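You operate a simulated robot arm through the tools that you are given. There is no shell and no other tool.

You run a simulated robot arm. Do the job below in one go: nothing can be reset, and whatever is moved stays where it is left.

Task
Dry the damp orange socks on the rack with warm air, then switch off and park the dryer.
Fine: hot air scorches wool; leave the dial on warm and the socks on the rack. Where these are worked on the way, their far stop is far enough and under half their travel is too little: hair dryer.

Only the result counts: the job must be done as asked and must still hold three seconds after the hand-in. Knocking over, shifting, dropping, spilling or breaking anything else fails it.

Robot
A 7-joint arm with a two-finger parallel gripper, fixed in place. Base frame: the origin is on the floor under the middle of its stand, x ahead of it, y to its left, z up; the work surface is at about z = 860. Lengths are in mm, angles in degrees, forces in N, time in s.
With the tool pointing down near the work surface it reaches from about 320 to 740 mm from the base axis. Its first joint turns from -115.0 to 115.0 degrees. Payload 3.91 kg.
The tool frame sits at the grasp point between the pads (the TCP): z along the fingers, y along the line on which they close. The tips reach 30 mm beyond it. The gripper opens to 110 mm. The fingers are 20 mm wide and 10 mm thick; the gripper's body (48 by 112 mm) begins 55 mm behind the TCP.
Orientation is that of the tool frame in the base frame, as a unit quaternion [x, y, z, w]. With the fingers straight down and closing along the base's y, the tool's x points along the base's -x, its y along +y and its z along -z.

Tools
- The arm moves only by the tool servo_tool. Its argument "moves" is one flat list of numbers, 7 for each row, row after row: the shift along the base's x, y, z in mm, then the turn, a rotation vector about the base's x, y, z in degrees, then the closure, from 0 (fully open) to 1 (shut). In form: [tx, ty, tz, wx, wy, wz, hand, tx, ty, tz, wx, wy, wz, hand, ...]. A call has 1 to 20 rows; each row shifts and turns the commanded pose from where the row before left it. Each row takes 0.2 s and may step no farther than 50 mm and 8.6 degrees from the row before; otherwise, or with a gripper value out of range, the whole call is refused. Where a pose cannot be reached the arm comes as near as it can. A force on the tool above 70 N (or 10 N above the force at the start of the call, whichever is more), or a blocked arm, ends the call early, and 0.2 s more pass. Each finger travels about 108 mm/s and halts on what it meets, pressing with about 33 N; the grip force reading is that of the motor and also rises with nothing between the fingers. The clock runs only during rows and for 0.2 s after the last one: add rows that do not move to give the fingers time. The reply holds the time, the measured pose of the TCP, the force on the tool along the base axes, the opening and the grip force, in the units named above and with some noise, with the torque about the TCP (base axes, N m) and any sound that the robot's microphone picked up.
- Cameras (640 x 400 px; columns grow to the right, rows downward): "scene" is fixed at [42.9, -487.1, 1760.8]; the picture's right is [0.41, -0.91, 0.00], its down [-0.66, -0.30, -0.69] and it looks along [0.63, 0.28, -0.73] (base axes); focal length 325 px, centre (320, 200). "wrist" rides on the gripper at [72, 17, -103] in the tool frame; the picture's right is [-0.23, 0.97, 0.00], its down [-0.76, -0.18, -0.62] and it looks along [-0.61, -0.14, 0.78] (tool axes); focal length 222 px, centre (320, 200). There is no depth. A picture from a camera that has moved, and an enlarged one, comes with that camera's place and axes in the base frame and with its lens. The place of the scene camera against the robot may be out by one fixed shift of up to 25 mm in any direction.
- capture(camera): a new picture of that camera. The clock stands still meanwhile.
- slide_trunk(by): slides the trunk up (or, below 0, down) by that many mm; the arm rides with it, the base frame stays. It gives what a move gives, with no picture.
- zoom(camera, box): a new picture of the part [left, top, right, bottom] of that camera's present view, enlarged. The clock stands still meanwhile.
- finish_job(): hands the job in; it is judged then, once.

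Nothing tells you positions but the pictures and the camera data. Unless the task says otherwise, let go and move clear before handing in.

The tools are called after ">>>" as a command line: name --argument value ..., lists and objects as JSON in quotes. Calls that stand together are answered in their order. servo_tool: Moves the arm, as the interface text tells. Its arguments: {"type":"object","properties":{"moves":{"type":"array"}},"required":["moves"]} The other tools are called the same way: slide_trunk (by) moves the trunk up or down; capture (camera) takes a picture; zoom (camera, box) takes an enlarged picture of a part of a camera's view; finish_job () hands the job in.

At the start:

```text
time: 0.0
tcp_pos: [412.7, -226.6, 1466.2]
ee_rot: [0.0, 1.0, -0.001, 0.0]
wrist_force: [-0.1, -0.1, 0.0]
ft_torque: [0.0, -0.02, -0.01]
width: 110.0
grip_force: 0.1
trunk travel left (down, up): [-850.0, 140.0]
```

scene: 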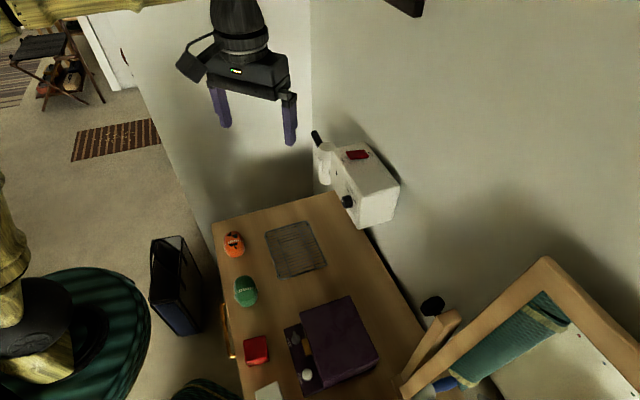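
wrist: 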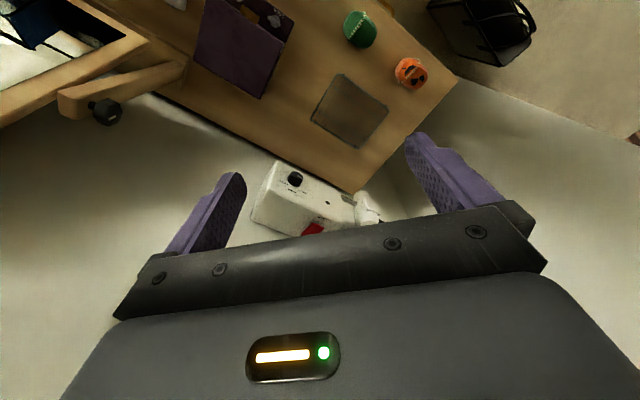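

I see a desk with a white wall unit (a dryer, probably the box with a handpiece), a rack (grey mesh), an orange bundle and a green bundle. I'll take closer pictures before moving anything.

>>> zoom --camera "scene" --box '[280, 110, 440, 240]'

>>> zoom --camera "scene" --box '[200, 190, 360, 320]'

>>> zoom --camera "scene" --box '[200, 280, 400, 400]'

>>> zoom --camera "wrist" --box '[220, 130, 420, 255]'

>>> zoom --camera "wrist" --box '[290, 0, 470, 150]'

```text
3.08 times, centred on (360, 175) of scene
camera zoom: at [42.9, -487.1, 1760.8], right [0.41, -0.91, 0.0], down [-0.66, -0.3, -0.69], along [0.63, 0.28, -0.73], focal length 1000 px, centre (197, 277)
```

zoom: 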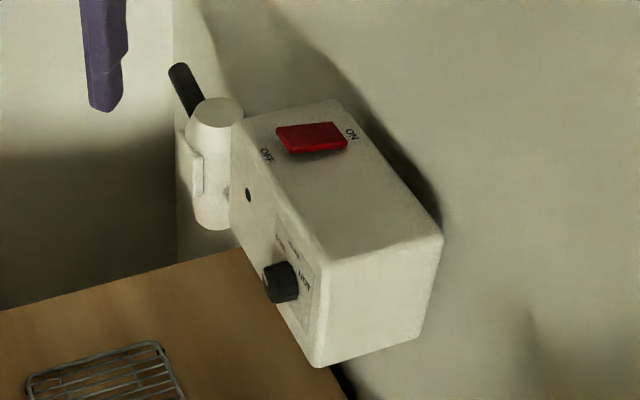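

```text
3.08 times, centred on (280, 255) of scene
camera zoom: at [42.9, -487.1, 1760.8], right [0.41, -0.91, 0.0], down [-0.66, -0.3, -0.69], along [0.63, 0.28, -0.73], focal length 1000 px, centre (443, 31)
```

zoom: 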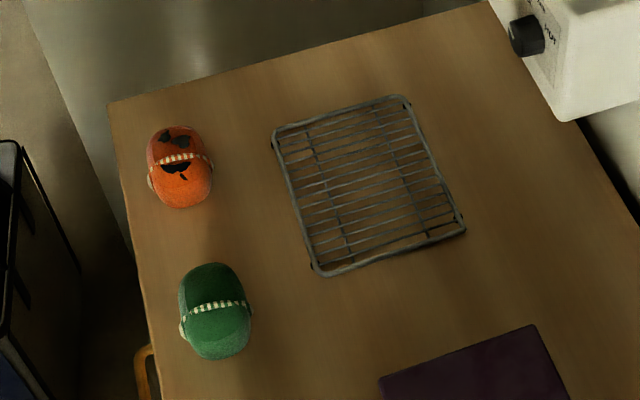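

```text
3.20 times, centred on (300, 340) of scene
camera zoom: at [42.9, -487.1, 1760.8], right [0.41, -0.91, 0.0], down [-0.66, -0.3, -0.69], along [0.63, 0.28, -0.73], focal length 1040 px, centre (384, -248)
```

zoom: 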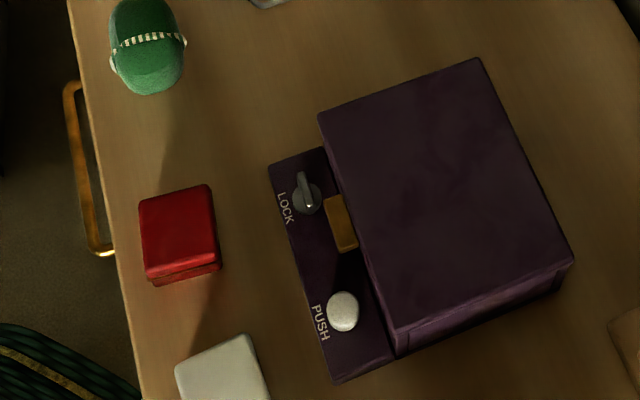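

```text
3.20 times, centred on (320, 192) of wrist
camera zoom: at [341.6, -209.5, 1570.6], right [0.23, 0.97, 0.0], down [0.76, -0.18, 0.62], along [0.61, -0.14, -0.78], focal length 711 px, centre (320, 224)
```

zoom: 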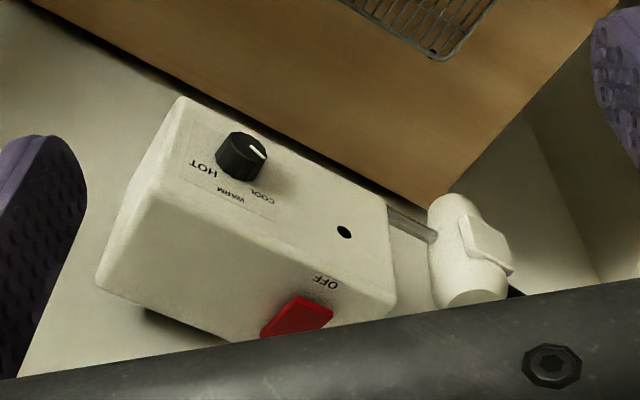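

```text
2.67 times, centred on (380, 75) of wrist
camera zoom: at [341.6, -209.5, 1570.6], right [0.23, 0.97, 0.0], down [0.76, -0.18, 0.62], along [0.61, -0.14, -0.78], focal length 592 px, centre (160, 533)
```

zoom: 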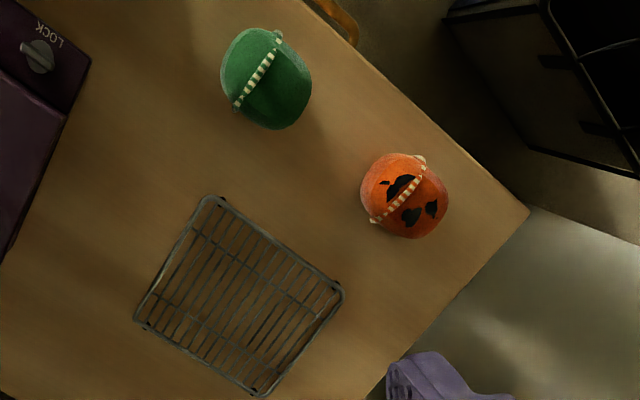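

The dryer looks like a box on the wall with a red OFF/ON rocker on top and a dial with HOT/WARM/COOL, plus a handpiece at its left end. The orange bundle is on the desk, off the rack. I'll zoom in on the details next.

>>> zoom --camera "wrist" --box '[270, 160, 320, 192]'

>>> zoom --camera "wrist" --box '[325, 175, 395, 230]'

>>> zoom --camera "scene" --box '[305, 125, 365, 170]'

>>> zoom --camera "scene" --box '[335, 180, 375, 210]'

```text
12.50 times, centred on (295, 176) of wrist
camera zoom: at [341.6, -209.5, 1570.6], right [0.23, 0.97, 0.0], down [0.76, -0.18, 0.62], along [0.61, -0.14, -0.78], focal length 2776 px, centre (632, 500)
```

zoom: 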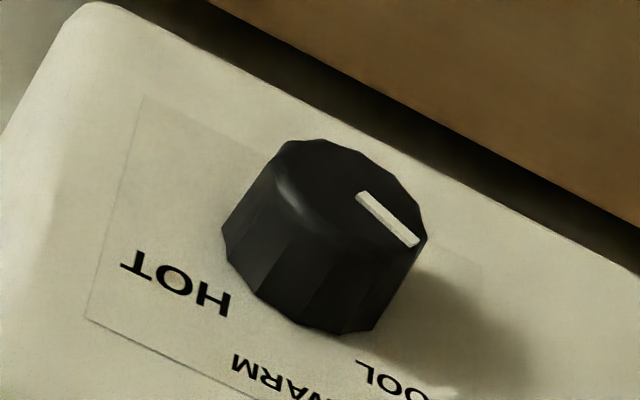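

```text
7.27 times, centred on (360, 202) of wrist
camera zoom: at [341.6, -209.5, 1570.6], right [0.23, 0.97, 0.0], down [0.76, -0.18, 0.62], along [0.61, -0.14, -0.78], focal length 1615 px, centre (29, 182)
```

zoom: 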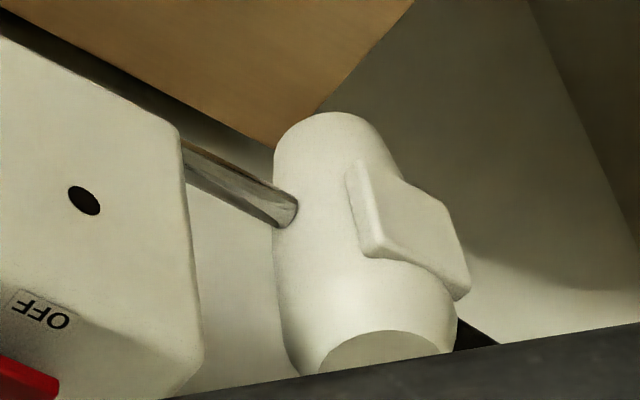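

```text
8.89 times, centred on (335, 148) of scene
camera zoom: at [42.9, -487.1, 1760.8], right [0.41, -0.91, 0.0], down [-0.66, -0.3, -0.69], along [0.63, 0.28, -0.73], focal length 2889 px, centre (187, 667)
```

zoom: 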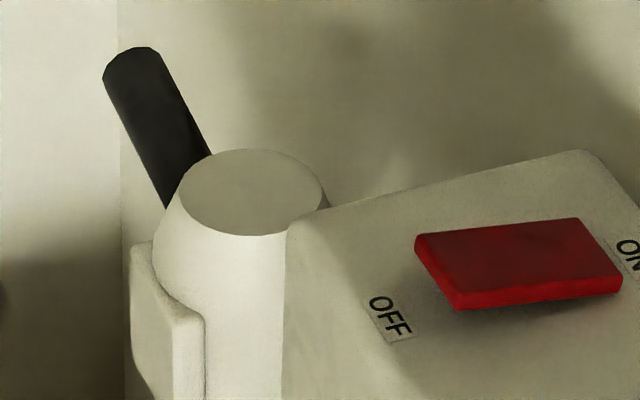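

```text
13.33 times, centred on (355, 195) of scene
camera zoom: at [42.9, -487.1, 1760.8], right [0.41, -0.91, 0.0], down [-0.66, -0.3, -0.69], along [0.63, 0.28, -0.73], focal length 4333 px, centre (-147, 267)
```

zoom: 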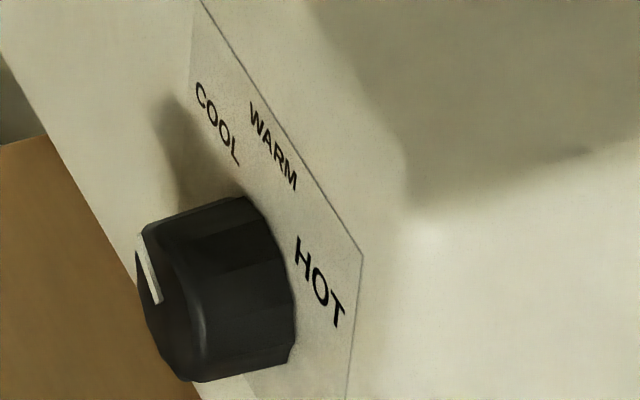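

The dial pointer seems to be on COOL, so it will have to be turned to WARM. I'm moving up and to the left for a better look at the wall dryer.

>>> servo_tool --moves '[29.7, 25.7, -21.6, 0, 0, -6.9, 0, 29.7, 25.7, -21.6, 0, 0, -6.9, 0, 29.7, 25.7, -21.6, 0, 0, -6.9, 0, 29.7, 25.7, -21.6, 0, 0, -6.9, 0, 29.7, 25.7, -21.6, 0, 0, -6.9, 0]'

>>> capture --camera "wrist"

>>> capture --camera "scene"

```text
time: 1.2
tcp_pos: [565.6, -96.7, 1353.1]
ee_rot: [0.297, 0.955, -0.001, 0.0]
wrist_force: [0.1, 0.0, -0.8]
ft_torque: [-0.01, 0.03, 0.01]
width: 109.8
grip_force: 0.1
trunk travel left (down, up): [-850.0, 140.0]
```

```text
taken
camera wrist: at [515.4, -40.2, 1457.2], right [0.74, 0.67, 0.0], down [0.53, -0.58, 0.62], along [0.42, -0.46, -0.78], focal length 222 px, centre (320, 200)
```

wrist: 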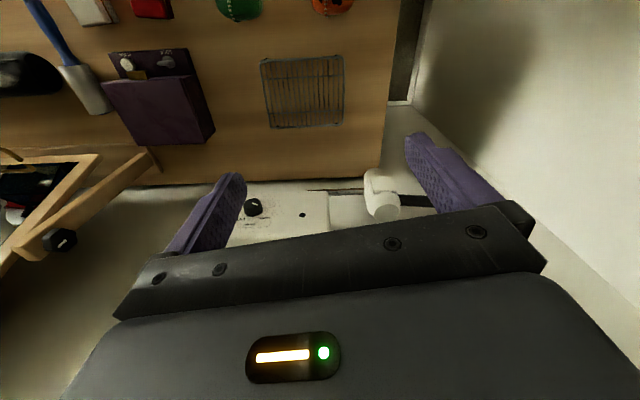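

```text
taken
```

scene: 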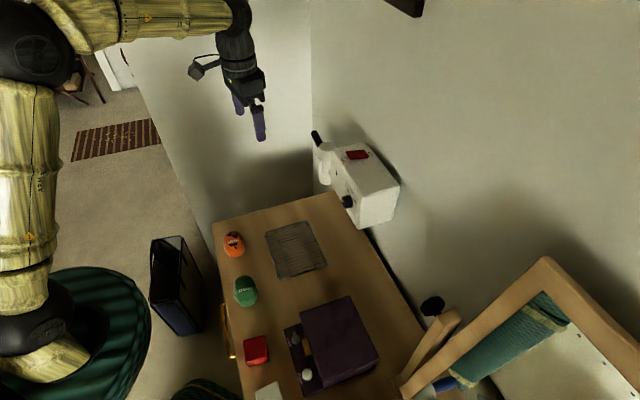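

>>> zoom --camera "wrist" --box '[290, 150, 450, 250]'

>>> zoom --camera "wrist" --box '[220, 170, 320, 245]'

>>> zoom --camera "scene" --box '[300, 120, 410, 230]'

```text
4.00 times, centred on (370, 200) of wrist
camera zoom: at [515.4, -40.2, 1457.2], right [0.74, 0.67, 0.0], down [0.53, -0.58, 0.62], along [0.42, -0.46, -0.78], focal length 888 px, centre (120, 200)
```

zoom: 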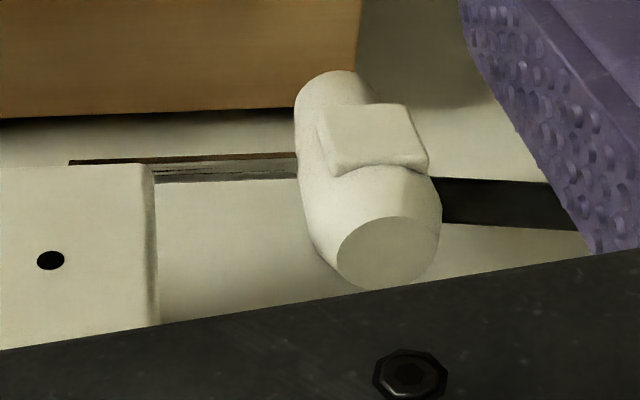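

```text
5.33 times, centred on (270, 208) of wrist
camera zoom: at [515.4, -40.2, 1457.2], right [0.74, 0.67, 0.0], down [0.53, -0.58, 0.62], along [0.42, -0.46, -0.78], focal length 1185 px, centre (587, 160)
```

zoom: 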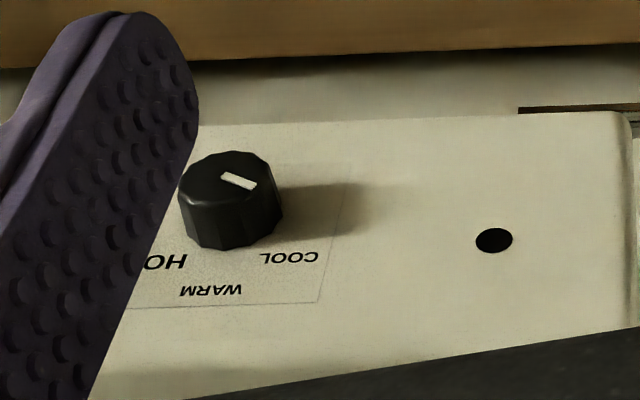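

```text
3.64 times, centred on (355, 175) of scene
camera zoom: at [42.9, -487.1, 1760.8], right [0.41, -0.91, 0.0], down [-0.66, -0.3, -0.69], along [0.63, 0.28, -0.73], focal length 1182 px, centre (193, 291)
```

zoom: 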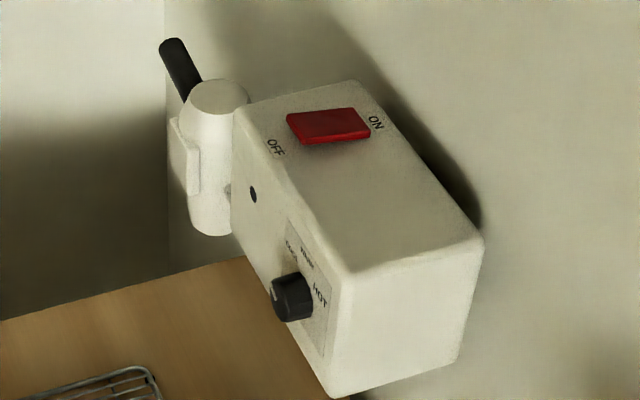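

The layout looks like this: a swing arm hinged under the box carries the vertical barrel, with a black handle beyond it. The arm is folded along the wall now, and swinging it out should put the barrel over the rack. Next I'll look closely at the socks and the rack.

>>> servo_tool --moves '[-22.7, 26.2, -25.5, 0, 0, 0, 0, -22.7, 26.2, -25.5, 0, 0, 0, 0, -22.7, 26.2, -25.5, 0, 0, 0, 0, -22.7, 26.2, -25.5, 0, 0, 0, 0, -22.7, 26.2, -25.5, 0, 0, 0, 0, -22.7, 26.2, -25.5, 0, 0, 0, 0]'

>>> capture --camera "wrist"

>>> zoom --camera "wrist" --box '[280, 80, 400, 160]'

```text
time: 2.6
tcp_pos: [424.6, 62.5, 1207.1]
ee_rot: [0.296, 0.955, 0.0, 0.001]
wrist_force: [0.1, -0.7, 0.2]
ft_torque: [0.02, 0.03, -0.02]
width: 109.5
grip_force: 0.0
trunk travel left (down, up): [-850.0, 140.0]
```

```text
taken
camera wrist: at [375.2, 116.7, 1310.8], right [0.74, 0.67, 0.0], down [0.53, -0.58, 0.62], along [0.42, -0.46, -0.78], focal length 222 px, centre (320, 200)
```

wrist: 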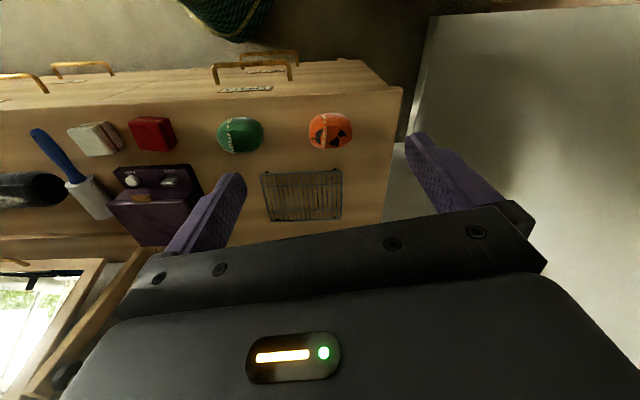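

```text
5.00 times, centred on (340, 120) of wrist
camera zoom: at [375.2, 116.7, 1310.8], right [0.74, 0.67, 0.0], down [0.53, -0.58, 0.62], along [0.42, -0.46, -0.78], focal length 1111 px, centre (220, 600)
```

zoom: 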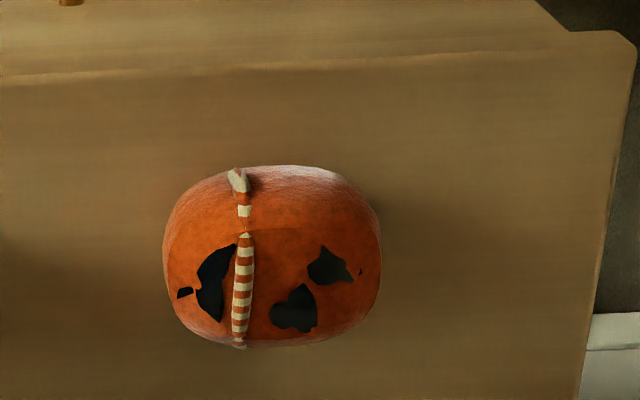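

The orange bundle is at about (503, 9), long along the desk and roughly 86 by 70 mm. I'll turn the gripper to close across its short side and move above it, taking a closer look at the rack before descending.

>>> zoom --camera "wrist" --box '[250, 155, 360, 230]'

>>> servo_tool --moves '[8, -5.4, -11, 0, 0, 8, 0, 8, -5.4, -11, 0, 0, 8, 0, 8, -5.4, -11, 0, 0, 8, 0, 8, -5.4, -11, 0, 0, 8, 0, 8, -5.4, -11, 0, 0, 8, 0, 8, -5.4, -11, 0, 0, 8, 0, 8, -5.4, -11, 0, 0, 8, 0, 8, -5.4, -11, 0, 0, 8, 0, 8, -5.4, -11, 0, 0, 8, 0, 8, -5.4, -11, 0, 0, 8, 0]'

>>> capture --camera "wrist"

>>> capture --camera "scene"

```text
5.33 times, centred on (305, 192) of wrist
camera zoom: at [375.2, 116.7, 1310.8], right [0.74, 0.67, 0.0], down [0.53, -0.58, 0.62], along [0.42, -0.46, -0.78], focal length 1185 px, centre (400, 240)
```

zoom: 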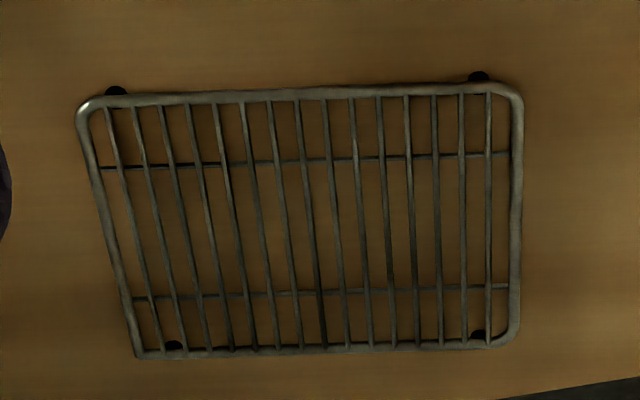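

```text
time: 4.8
tcp_pos: [505.9, 4.6, 1095.5]
ee_rot: [-0.388, 0.921, 0.0, 0.0]
wrist_force: [0.2, 0.3, -0.2]
ft_torque: [0.01, 0.01, -0.03]
width: 109.8
grip_force: 0.0
trunk travel left (down, up): [-850.0, 140.0]
```

```text
taken
camera wrist: at [443.8, -36.1, 1198.9], right [-0.54, 0.84, 0.0], down [0.66, 0.42, 0.62], along [0.53, 0.34, -0.78], focal length 222 px, centre (320, 200)
```

wrist: 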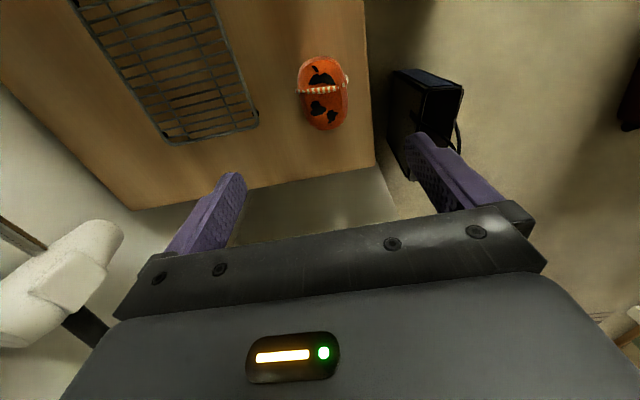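

```text
taken
```

scene: 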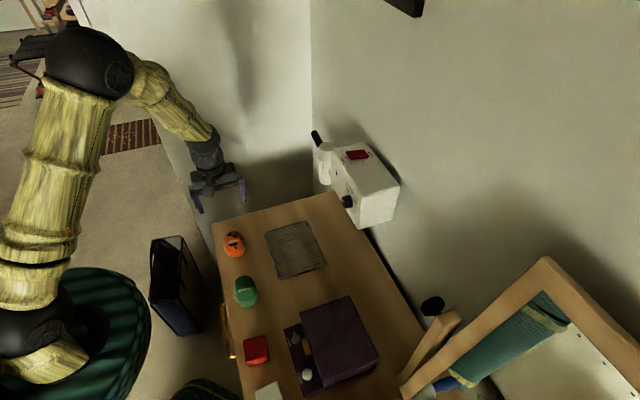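

>>> zoom --camera "wrist" --box '[273, 40, 373, 140]'

>>> zoom --camera "wrist" --box '[60, 0, 280, 155]'

>>> zoom --camera "wrist" --box '[0, 190, 140, 360]'

```text
4.00 times, centred on (323, 90) of wrist
camera zoom: at [443.8, -36.1, 1198.9], right [-0.54, 0.84, 0.0], down [0.66, 0.42, 0.62], along [0.53, 0.34, -0.78], focal length 888 px, centre (308, 640)
```

zoom: 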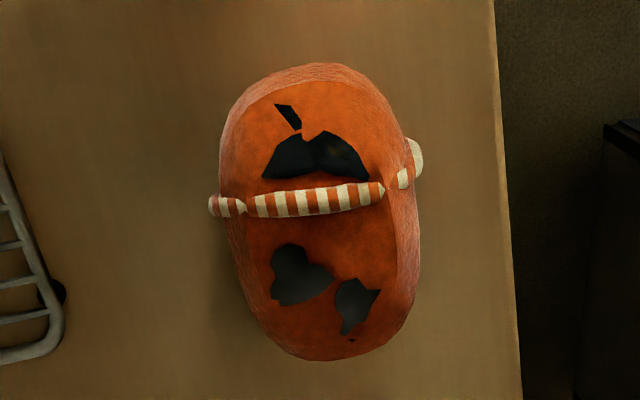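

```text
2.58 times, centred on (170, 78) of wrist
camera zoom: at [443.8, -36.1, 1198.9], right [-0.54, 0.84, 0.0], down [0.66, 0.42, 0.62], along [0.53, 0.34, -0.78], focal length 573 px, centre (707, 516)
```

zoom: 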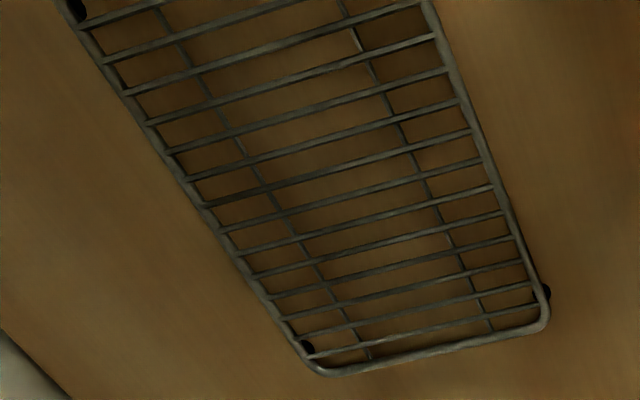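

```text
2.35 times, centred on (70, 275) of wrist
camera zoom: at [443.8, -36.1, 1198.9], right [-0.54, 0.84, 0.0], down [0.66, 0.42, 0.62], along [0.53, 0.34, -0.78], focal length 523 px, centre (908, 24)
```

zoom: 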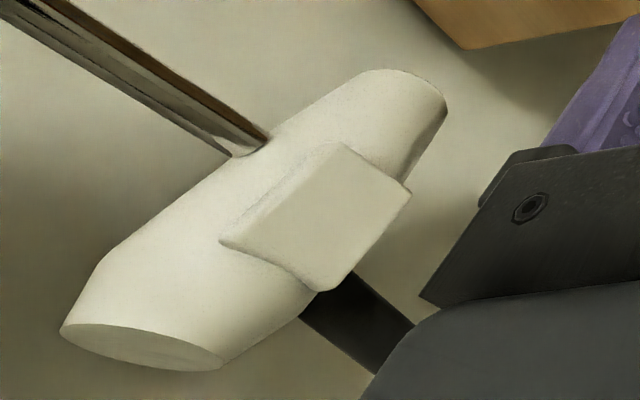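

The bundle is centred under the gripper to within a few millimetres. I'm descending now to grip it across the short side.

>>> servo_tool --moves '[-1.8, 1.2, -40, 0, 0, 0, 0, -1.8, 1.2, -40, 0, 0, 0, 0, 0, 0, -40, 0, 0, 0, 0, 0, 0, -40, 0, 0, 0, 0]'

>>> capture --camera "wrist"

>>> zoom --camera "scene" --box '[190, 170, 310, 310]'

```text
time: 5.8
tcp_pos: [501.2, 6.6, 932.6]
ee_rot: [-0.387, 0.922, 0.0, 0.0]
wrist_force: [1.3, 1.0, -0.2]
ft_torque: [0.01, -0.02, -0.02]
width: 109.8
grip_force: 0.1
trunk travel left (down, up): [-850.0, 140.0]
```

```text
taken
camera wrist: at [439.9, -33.8, 1036.4], right [-0.54, 0.84, 0.0], down [0.66, 0.42, 0.62], along [0.53, 0.33, -0.78], focal length 222 px, centre (320, 200)
```

wrist: 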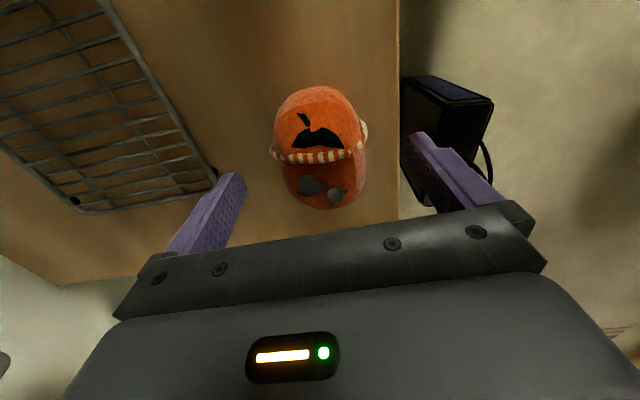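

```text
2.86 times, centred on (250, 240) of scene
camera zoom: at [42.9, -487.1, 1760.8], right [0.41, -0.91, 0.0], down [-0.66, -0.3, -0.69], along [0.63, 0.28, -0.73], focal length 928 px, centre (520, 86)
```

zoom: 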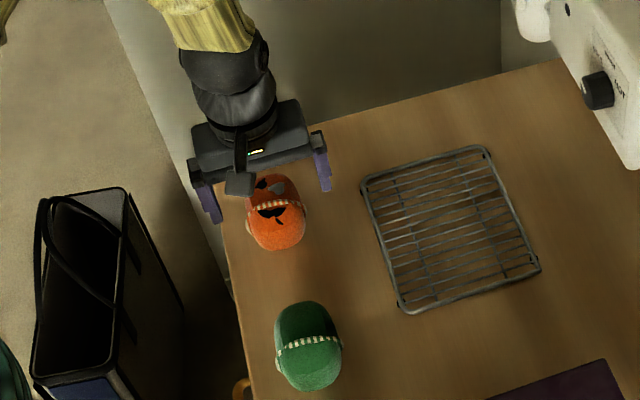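

>>> servo_tool --moves '[0, 0, -19, 0, 0, 0, 0, 0, 0, -18, 0, 0, 0, 0, 0, 0, 0, 0, 0, 0, 0.6, 0, 0, 0, 0, 0, 0, 0.8, 0, 0, 0, 0, 0, 0, 1, 0, 0, 0, 0, 0, 0, 1]'

>>> capture --camera "wrist"

```text
time: 7.2
tcp_pos: [501.4, 7.4, 897.2]
ee_rot: [-0.386, 0.922, 0.0, 0.001]
wrist_force: [0.8, -0.5, 0.6]
ft_torque: [-0.02, -0.02, 0.0]
width: 61.9
grip_force: 32.1
trunk travel left (down, up): [-850.0, 140.0]
```

```text
taken
camera wrist: at [439.5, -32.5, 1001.3], right [-0.54, 0.84, 0.0], down [0.66, 0.42, 0.62], along [0.53, 0.33, -0.78], focal length 222 px, centre (320, 200)
```

wrist: 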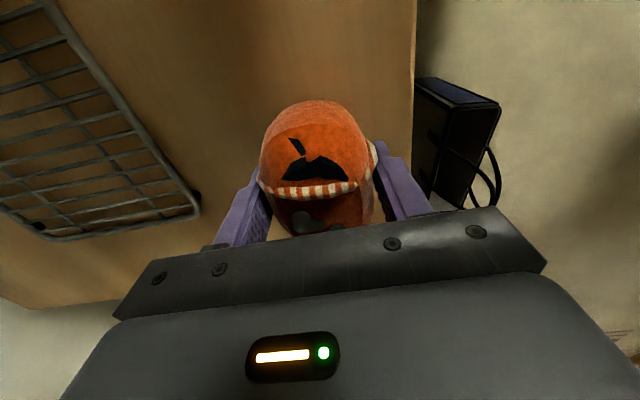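

Gripped at 62 mm width. I'm lifting the bundle and carrying it over the rack centre, about (575, -162).

>>> servo_tool --moves '[0, 0, 20, 0, 0, 0, 1, 0, 0, 25, 0, 0, 0, 1, 0, 0, 25, 0, 0, 0, 1, 14.8, -33.9, 0, 0, 0, 0, 1, 14.8, -33.9, 0, 0, 0, 0, 1, 14.8, -33.9, 0, 0, 0, 0, 1, 14.8, -33.9, 0, 0, 0, 0, 1, 14.8, -33.9, 0, 0, 0, 0, 1, 0, 0, -15, 0, 0, 0, 1, 0, 0, -15, 0, 0, 0, 1]'

>>> capture --camera "wrist"

>>> zoom --camera "scene" --box '[200, 130, 400, 290]'

```text
time: 9.4
tcp_pos: [577.1, -162.2, 937.3]
ee_rot: [-0.386, 0.922, 0.0, 0.0]
wrist_force: [-0.6, 0.2, -1.2]
ft_torque: [0.02, -0.01, -0.02]
width: 62.0
grip_force: 33.2
trunk travel left (down, up): [-850.0, 140.0]
```

```text
taken
camera wrist: at [515.7, -203.1, 1041.1], right [-0.54, 0.84, 0.0], down [0.66, 0.42, 0.62], along [0.53, 0.33, -0.78], focal length 222 px, centre (320, 200)
```

wrist: 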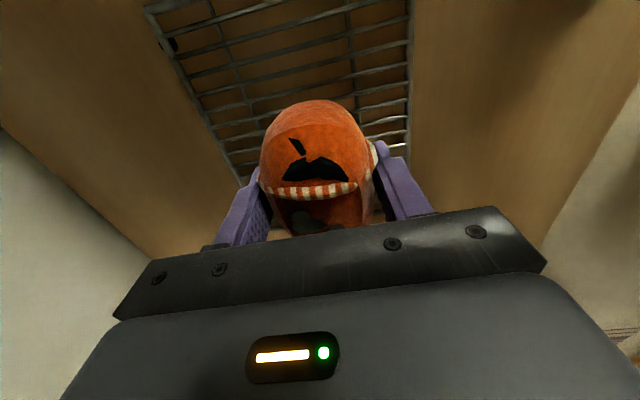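

```text
2.50 times, centred on (300, 210) of scene
camera zoom: at [42.9, -487.1, 1760.8], right [0.41, -0.91, 0.0], down [-0.66, -0.3, -0.69], along [0.63, 0.28, -0.73], focal length 812 px, centre (370, 175)
```

zoom: 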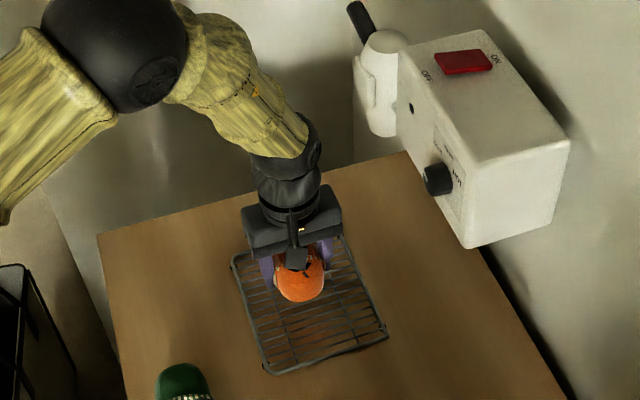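

>>> servo_tool --moves '[0, 0, -8, 0, 0, 0, 1, 0, 0, -7, 0, 0, 0, 1, 0, 0, -3, 0, 0, 0, 1, 0, 0, -3, 0, 0, 0, 1]'

```text
time: 10.4
tcp_pos: [577.0, -161.9, 917.6]
ee_rot: [-0.387, 0.922, 0.0, -0.001]
wrist_force: [-0.4, -0.1, -1.0]
ft_torque: [0.02, 0.05, 0.01]
width: 61.8
grip_force: 33.0
trunk travel left (down, up): [-850.0, 140.0]
```

>>> servo_tool --moves '[0, 0, -3, 0, 0, 0, 1, 0, 0, -2, 0, 0, 0, 1, 0, 0, 0, 0, 0, 0, 1]'

>>> zoom --camera "wrist" --box '[160, 60, 460, 250]'

```text
time: 11.2
tcp_pos: [575.4, -162.1, 912.0]
ee_rot: [-0.387, 0.922, 0.0, 0.001]
wrist_force: [0.1, -0.1, -0.8]
ft_torque: [0.01, 0.0, 0.01]
width: 62.0
grip_force: 33.0
trunk travel left (down, up): [-850.0, 140.0]
```

```text
2.11 times, centred on (310, 155) of wrist
camera zoom: at [513.8, -201.9, 1016.7], right [-0.54, 0.84, 0.0], down [0.66, 0.42, 0.62], along [0.53, 0.33, -0.78], focal length 468 px, centre (341, 295)
```

zoom: 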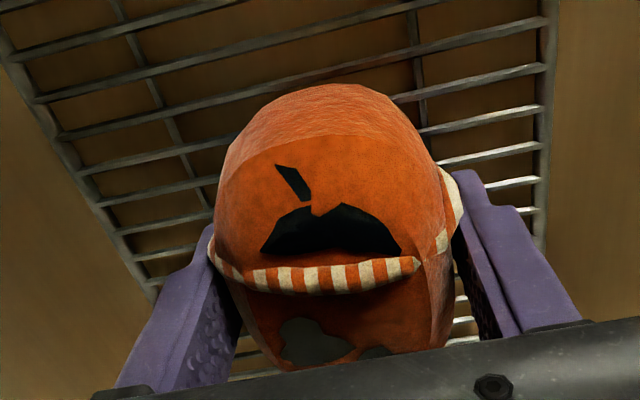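

>>> servo_tool --moves '[0, 0, -2, 0, 0, 0, 1, 0, 0, -2, 0, 0, 0, 1, 0, 0, 0, 0, 0, 0, 1]'

```text
time: 12.0
tcp_pos: [576.4, -161.4, 908.3]
ee_rot: [-0.388, 0.922, 0.0, 0.0]
wrist_force: [0.5, -1.2, -0.6]
ft_torque: [-0.02, -0.04, 0.01]
width: 61.9
grip_force: 33.1
trunk travel left (down, up): [-850.0, 140.0]
```

>>> servo_tool --moves '[0, 0, -2, 0, 0, 0, 1, 0, 0, -1, 0, 0, 0, 1, 0, 0, 0, 0, 0, 0, 1]'

```text
time: 12.8
tcp_pos: [575.7, -164.3, 906.4]
ee_rot: [-0.385, 0.923, 0.001, 0.0]
wrist_force: [0.8, -0.5, -0.8]
ft_torque: [-0.04, -0.02, -0.01]
width: 61.8
grip_force: 32.9
trunk travel left (down, up): [-850.0, 140.0]
```

>>> servo_tool --moves '[0, 0, -1.5, 0, 0, 0, 1, 0, 0, -1, 0, 0, 0, 1, 0, 0, 0, 0, 0, 0, 1]'

>>> zoom --camera "wrist" --box '[160, 60, 460, 250]'

>>> zoom --camera "scene" --box '[250, 180, 340, 280]'

```text
time: 13.6
tcp_pos: [575.6, -162.4, 905.2]
ee_rot: [-0.386, 0.922, -0.001, 0.002]
wrist_force: [0.3, -3.3, 23.5]
ft_torque: [0.0, 0.18, -0.01]
width: 61.7
grip_force: 32.7
trunk travel left (down, up): [-850.0, 140.0]
```

```text
2.11 times, centred on (310, 155) of wrist
camera zoom: at [512.7, -202.5, 1008.8], right [-0.54, 0.84, 0.0], down [0.66, 0.42, 0.63], along [0.53, 0.33, -0.78], focal length 468 px, centre (341, 295)
```

zoom: 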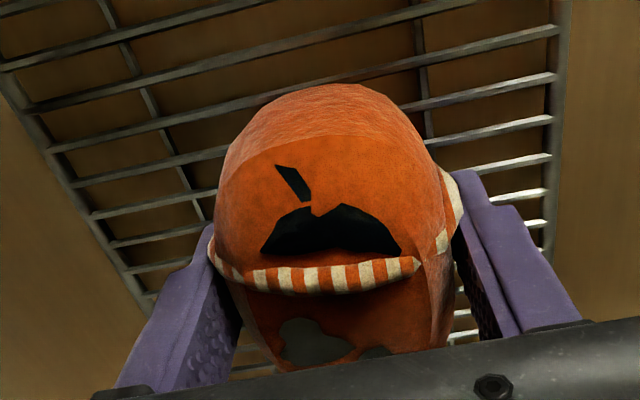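

```text
4.00 times, centred on (295, 230) of scene
camera zoom: at [42.9, -487.1, 1760.8], right [0.41, -0.91, 0.0], down [-0.66, -0.3, -0.69], along [0.63, 0.28, -0.73], focal length 1300 px, centre (420, 80)
```

zoom: 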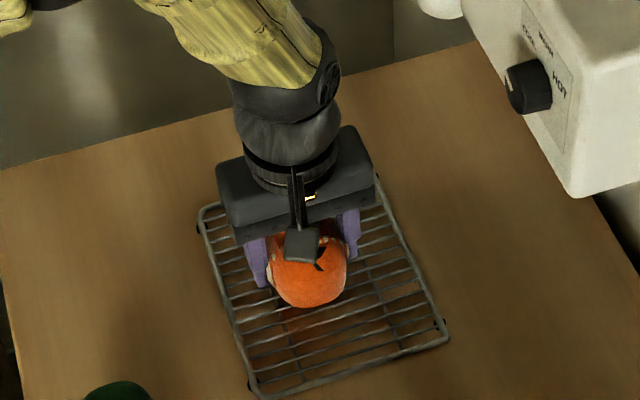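

Contact is felt at about 23 N, so the socks are on the rack. I'm easing up a little, opening, and rising straight up.

>>> servo_tool --moves '[0, 0, 1, 0, 0, 0, 1, 0, 0, 0, 0, 0, 0, 0.4, 0, 0, 0, 0, 0, 0, 0, 0, 0, 0, 0, 0, 0, 0, 0, 0, 10, 0, 0, 0, 0, 0, 0, 30, 0, 0, 0, 0, 0, 0, 40, 0, 0, 0, 0, 0, 0, 40, 0, 0, 0, 0]'

>>> capture --camera "wrist"

>>> zoom --camera "scene" --box '[250, 180, 340, 280]'

```text
time: 15.4
tcp_pos: [575.5, -160.9, 1022.7]
ee_rot: [-0.386, 0.923, 0.001, 0.0]
wrist_force: [0.9, -0.3, 0.1]
ft_torque: [-0.04, -0.02, 0.04]
width: 110.1
grip_force: 0.1
trunk travel left (down, up): [-850.0, 140.0]
```

```text
taken
camera wrist: at [513.2, -202.0, 1127.3], right [-0.54, 0.84, 0.0], down [0.66, 0.42, 0.62], along [0.53, 0.33, -0.78], focal length 222 px, centre (320, 200)
```

wrist: 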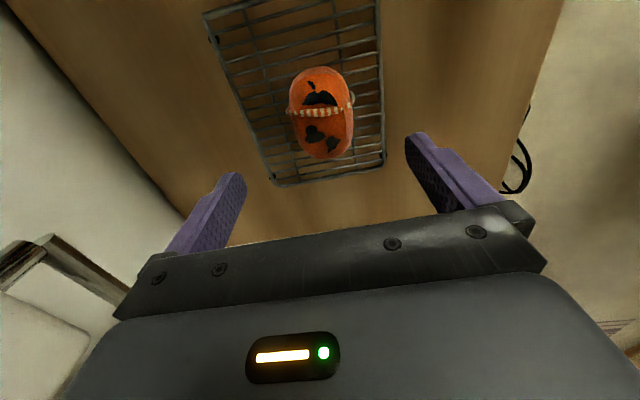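

```text
4.00 times, centred on (295, 230) of scene
camera zoom: at [42.9, -487.1, 1760.8], right [0.41, -0.91, 0.0], down [-0.66, -0.3, -0.69], along [0.63, 0.28, -0.73], focal length 1300 px, centre (420, 80)
```

zoom: 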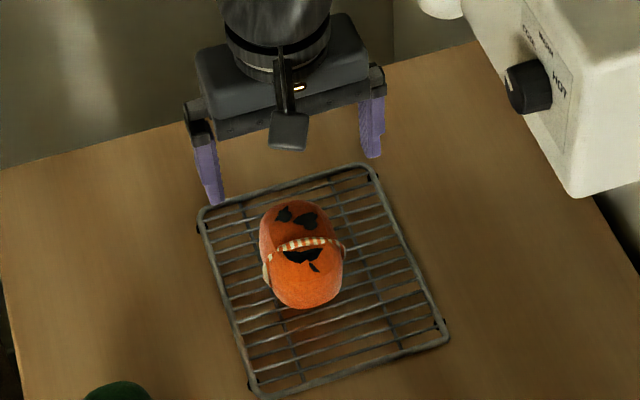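

The socks are settled on the rack. Next is the dial: I'm tilting the gripper toward the wall, staying well in front of the box, to get a front view of the knob.

>>> servo_tool --moves '[-8, -4.5, 15, -5.3, -5.3, 0, 0, -8, -4.5, 15, -5.3, -5.3, 0, 0, -8, -4.5, 15, -5.3, -5.3, 0, 0, -8, -4.5, 15, -5.3, -5.3, 0, 0, -8, -4.5, 15, -5.3, -5.3, 0, 0, -8, -4.5, 15, -5.3, -5.3, 0, 0]'

>>> capture --camera "wrist"

>>> capture --camera "scene"

```text
time: 16.8
tcp_pos: [527.8, -188.1, 1112.0]
ee_rot: [-0.358, 0.851, -0.356, 0.144]
wrist_force: [-0.4, -0.1, 1.0]
ft_torque: [-0.04, 0.0, 0.02]
width: 110.1
grip_force: 0.2
trunk travel left (down, up): [-850.0, 140.0]
```

```text
taken
camera wrist: at [417.1, -179.1, 1174.5], right [-0.33, 0.64, -0.69], down [0.31, 0.77, 0.56], along [0.89, -0.03, -0.46], focal length 222 px, centre (320, 200)
```

wrist: 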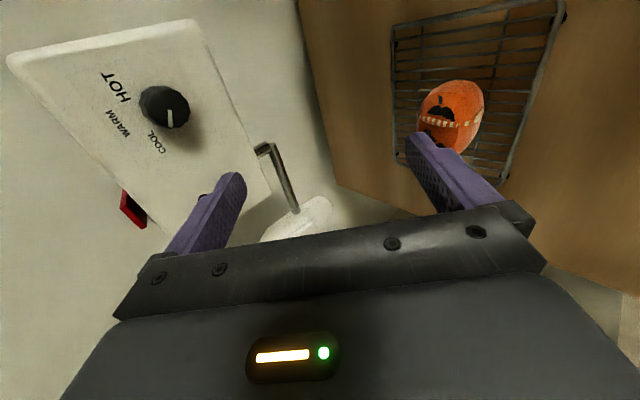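

```text
taken
```

scene: 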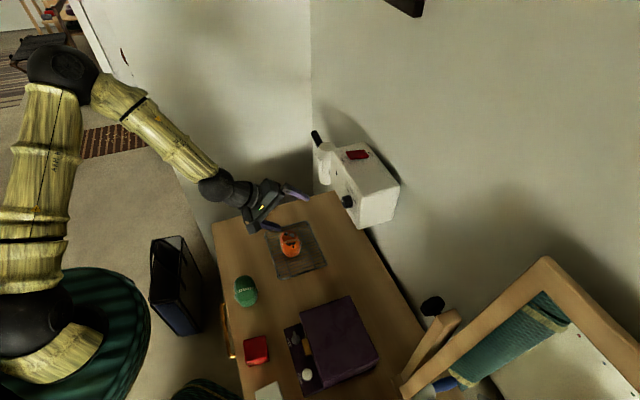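

>>> zoom --camera "wrist" --box '[80, 50, 240, 170]'

>>> zoom --camera "wrist" --box '[230, 120, 350, 250]'

>>> zoom --camera "wrist" --box '[0, 0, 280, 240]'

```text
3.33 times, centred on (160, 110) of wrist
camera zoom: at [417.1, -179.1, 1174.5], right [-0.33, 0.64, -0.69], down [0.31, 0.77, 0.56], along [0.89, -0.03, -0.46], focal length 740 px, centre (853, 500)
```

zoom: 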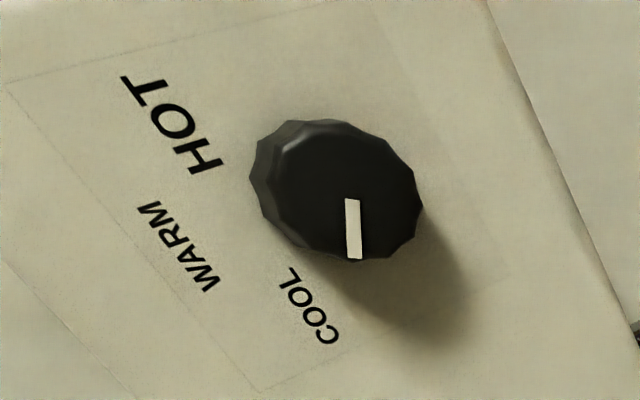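

```text
3.08 times, centred on (290, 185) of wrist
camera zoom: at [417.1, -179.1, 1174.5], right [-0.33, 0.64, -0.69], down [0.31, 0.77, 0.56], along [0.89, -0.03, -0.46], focal length 684 px, centre (412, 246)
```

zoom: 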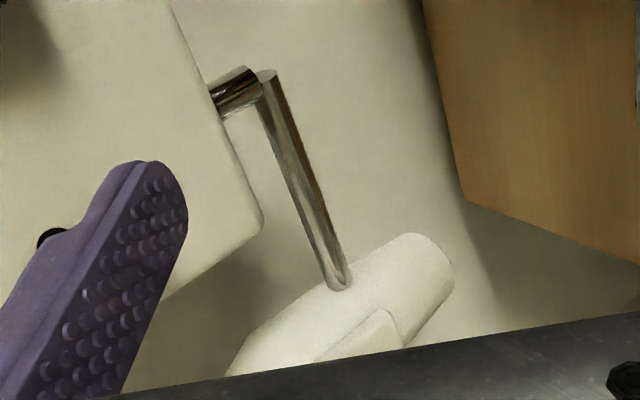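

```text
1.67 times, centred on (140, 120) of wrist
camera zoom: at [417.1, -179.1, 1174.5], right [-0.33, 0.64, -0.69], down [0.31, 0.77, 0.56], along [0.89, -0.03, -0.46], focal length 370 px, centre (620, 333)
```

zoom: 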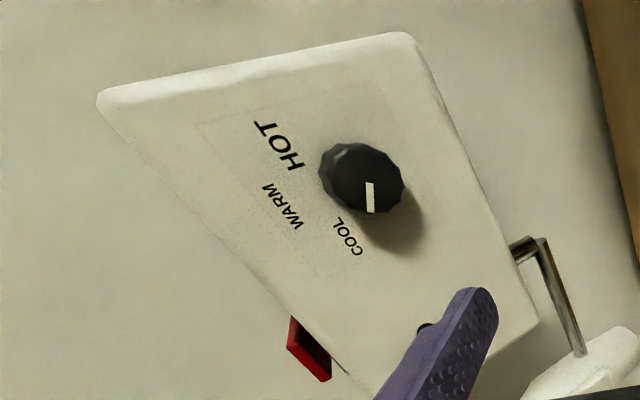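

The panel is clear now: the pointer is on COOL, about 58° short of WARM, which is straight up. The arm that carries the barrel hinges on a vertical post under the box. I'm finishing the tilt to horizontal in front of the knob, which I place at about (603, -328, 1129).

>>> servo_tool --moves '[-2.1, -8.7, 2.8, -5.3, -5.3, 0, 0, -2.1, -8.7, 2.8, -5.3, -5.3, 0, 0, -2.1, -8.7, 2.8, -5.3, -5.3, 0, 0, -2.1, -8.7, 2.8, -5.3, -5.3, 0, 0, -2.1, -8.7, 2.8, -5.3, -5.3, 0, 0, -2.1, -8.7, 2.8, -5.3, -5.3, 0, 0, 0, 0, 0, 0, 0, 0, 0]'

>>> capture --camera "wrist"

>>> capture --camera "scene"

```text
time: 18.4
tcp_pos: [516.0, -239.5, 1132.4]
ee_rot: [0.273, -0.652, 0.655, -0.267]
wrist_force: [0.4, -0.2, -0.7]
ft_torque: [0.0, -0.02, 0.02]
width: 109.8
grip_force: 0.1
trunk travel left (down, up): [-850.0, 140.0]
```

```text
taken
camera wrist: at [392.7, -219.2, 1116.0], right [0.16, 0.15, -0.98], down [0.1, 0.98, 0.17], along [0.98, -0.12, 0.14], focal length 222 px, centre (320, 200)
```

wrist: 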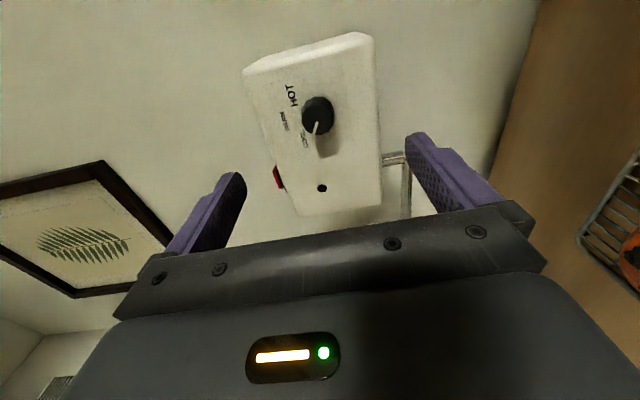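

```text
taken
```

scene: 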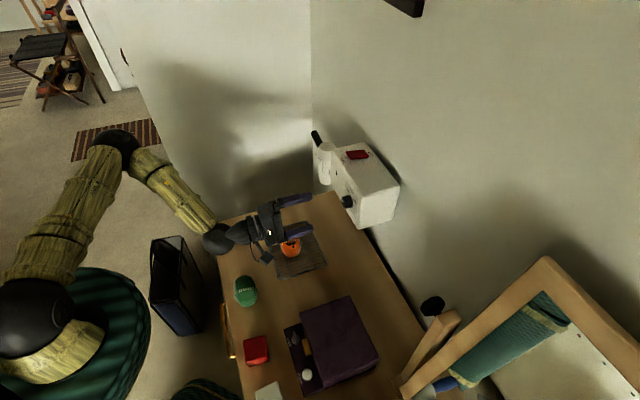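

>>> zoom --camera "wrist" --box '[270, 70, 370, 170]'

>>> zoom --camera "wrist" --box '[230, 20, 430, 230]'

```text
4.00 times, centred on (320, 120) of wrist
camera zoom: at [392.7, -219.2, 1116.0], right [0.16, 0.15, -0.98], down [0.1, 0.98, 0.17], along [0.98, -0.12, 0.14], focal length 888 px, centre (320, 520)
```

zoom: 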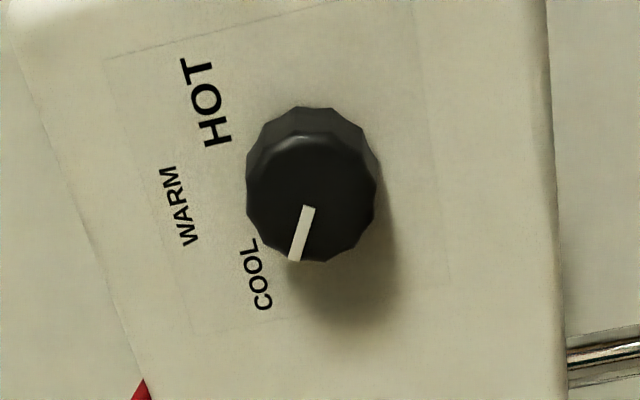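

```text
1.90 times, centred on (330, 125) of wrist
camera zoom: at [392.7, -219.2, 1116.0], right [0.16, 0.15, -0.98], down [0.1, 0.98, 0.17], along [0.98, -0.12, 0.14], focal length 423 px, centre (301, 343)
```

zoom: 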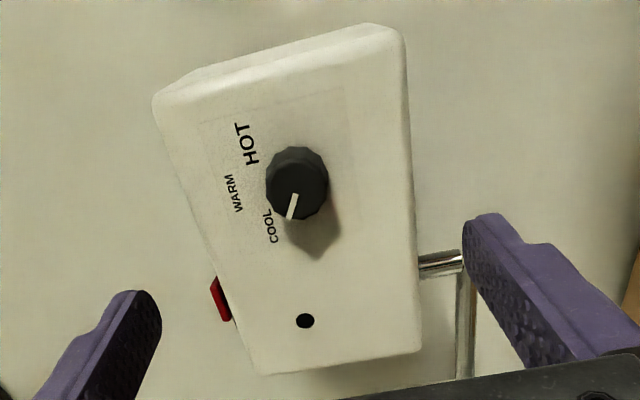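

The tool axis is within about 2 mm of the knob axis. Before touching the knob I'll test the 58° clockwise turn in free air to make sure the wrist can make it.

>>> servo_tool --moves '[0, 0, 0, 5.13, -5.13, 0, 0.4, 0, 0, 0, 5.13, -5.13, 0, 0.4, 0, 0, 0, 5.13, -5.13, 0, 0.4, 0, 0, 0, 5.13, -5.13, 0, 0.4, 0, 0, 0, 5.13, -5.13, 0, 0.4, 0, 0, 0, 5.13, -5.13, 0, 0.4, 0, 0, 0, 5.13, -5.13, 0, 0.4, 0, 0, 0, 5.13, -5.13, 0, 0.4, 0, 0, 0, 5.13, -5.13, 0, 0.4]'

>>> capture --camera "wrist"

```text
time: 20.4
tcp_pos: [514.7, -240.2, 1130.9]
ee_rot: [0.122, 0.697, -0.405, 0.579]
wrist_force: [0.4, 0.4, -0.5]
ft_torque: [0.0, 0.02, 0.0]
width: 66.2
grip_force: 0.1
trunk travel left (down, up): [-850.0, 140.0]
```

```text
taken
camera wrist: at [431.7, -178.7, 1058.8], right [0.69, 0.69, -0.21], down [-0.33, 0.55, 0.77], along [0.64, -0.46, 0.61], focal length 222 px, centre (320, 200)
```

wrist: 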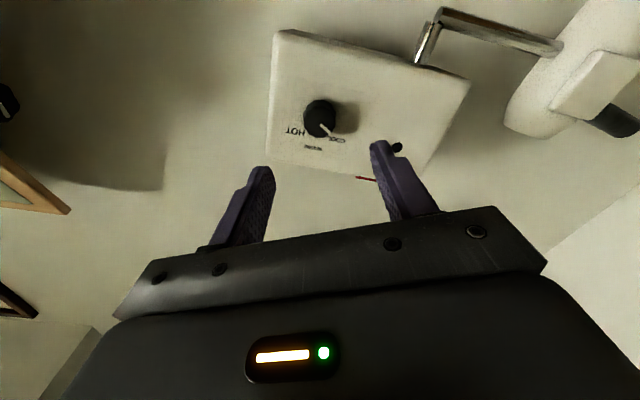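

>>> zoom --camera "wrist" --box '[400, 0, 640, 150]'

>>> servo_tool --moves '[0, 0, 0, -5.13, 5.13, 0, 0.4, 0, 0, 0, -5.13, 5.13, 0, 0.4, 0, 0, 0, -5.13, 5.13, 0, 0.4, 0, 0, 0, -5.13, 5.13, 0, 0.4, 0, 0, 0, -5.13, 5.13, 0, 0.4, 0, 0, 0, -5.13, 5.13, 0, 0.4, 0, 0, 0, -5.13, 5.13, 0, 0.4, 0, 0, 0, -5.13, 5.13, 0, 0.4, 0, 0, 0, -5.13, 5.13, 0, 0.4, 14.1, -14.1, 1, 0, 0, 0, 0.4, 14.1, -14.1, 1, 0, 0, 0, 0.4, 10.6, -10.6, 0, 0, 0, 0, 0.4]'

>>> capture --camera "wrist"

>>> zoom --camera "wrist" --box '[240, 80, 400, 180]'

```text
2.67 times, centred on (520, 75) of wrist
camera zoom: at [431.7, -178.7, 1058.8], right [0.69, 0.69, -0.21], down [-0.33, 0.55, 0.77], along [0.64, -0.46, 0.61], focal length 592 px, centre (-213, 533)
```

zoom: 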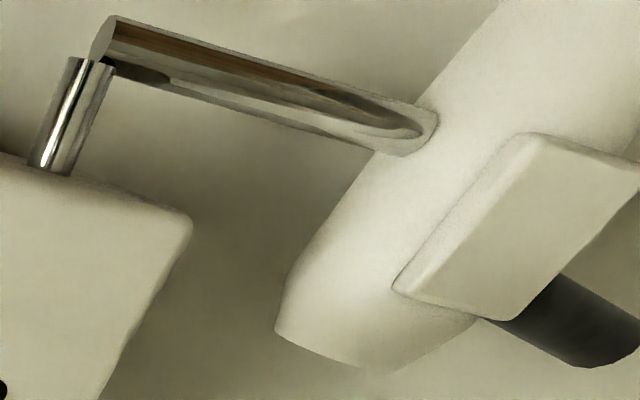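

```text
time: 23.0
tcp_pos: [554.9, -278.7, 1132.8]
ee_rot: [0.275, -0.652, 0.654, -0.268]
wrist_force: [-1.2, -0.4, 0.5]
ft_torque: [0.0, 0.05, -0.02]
width: 66.2
grip_force: 0.0
trunk travel left (down, up): [-850.0, 140.0]
```

```text
taken
camera wrist: at [430.6, -258.4, 1117.2], right [0.15, 0.16, -0.98], down [0.1, 0.98, 0.17], along [0.98, -0.12, 0.13], focal length 222 px, centre (320, 200)
```

wrist: 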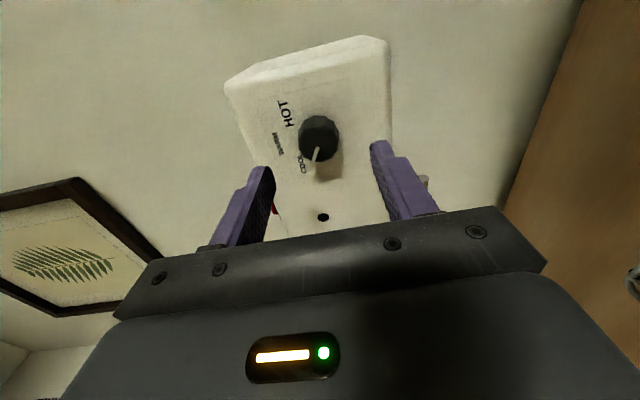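

```text
4.00 times, centred on (320, 130) of wrist
camera zoom: at [430.6, -258.4, 1117.2], right [0.15, 0.16, -0.98], down [0.1, 0.98, 0.17], along [0.98, -0.12, 0.13], focal length 888 px, centre (320, 480)
```

zoom: 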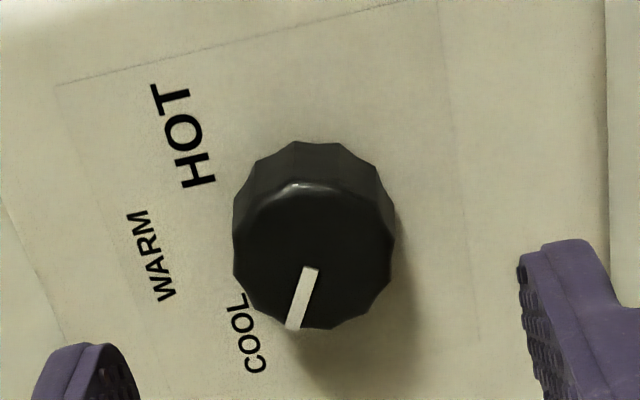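

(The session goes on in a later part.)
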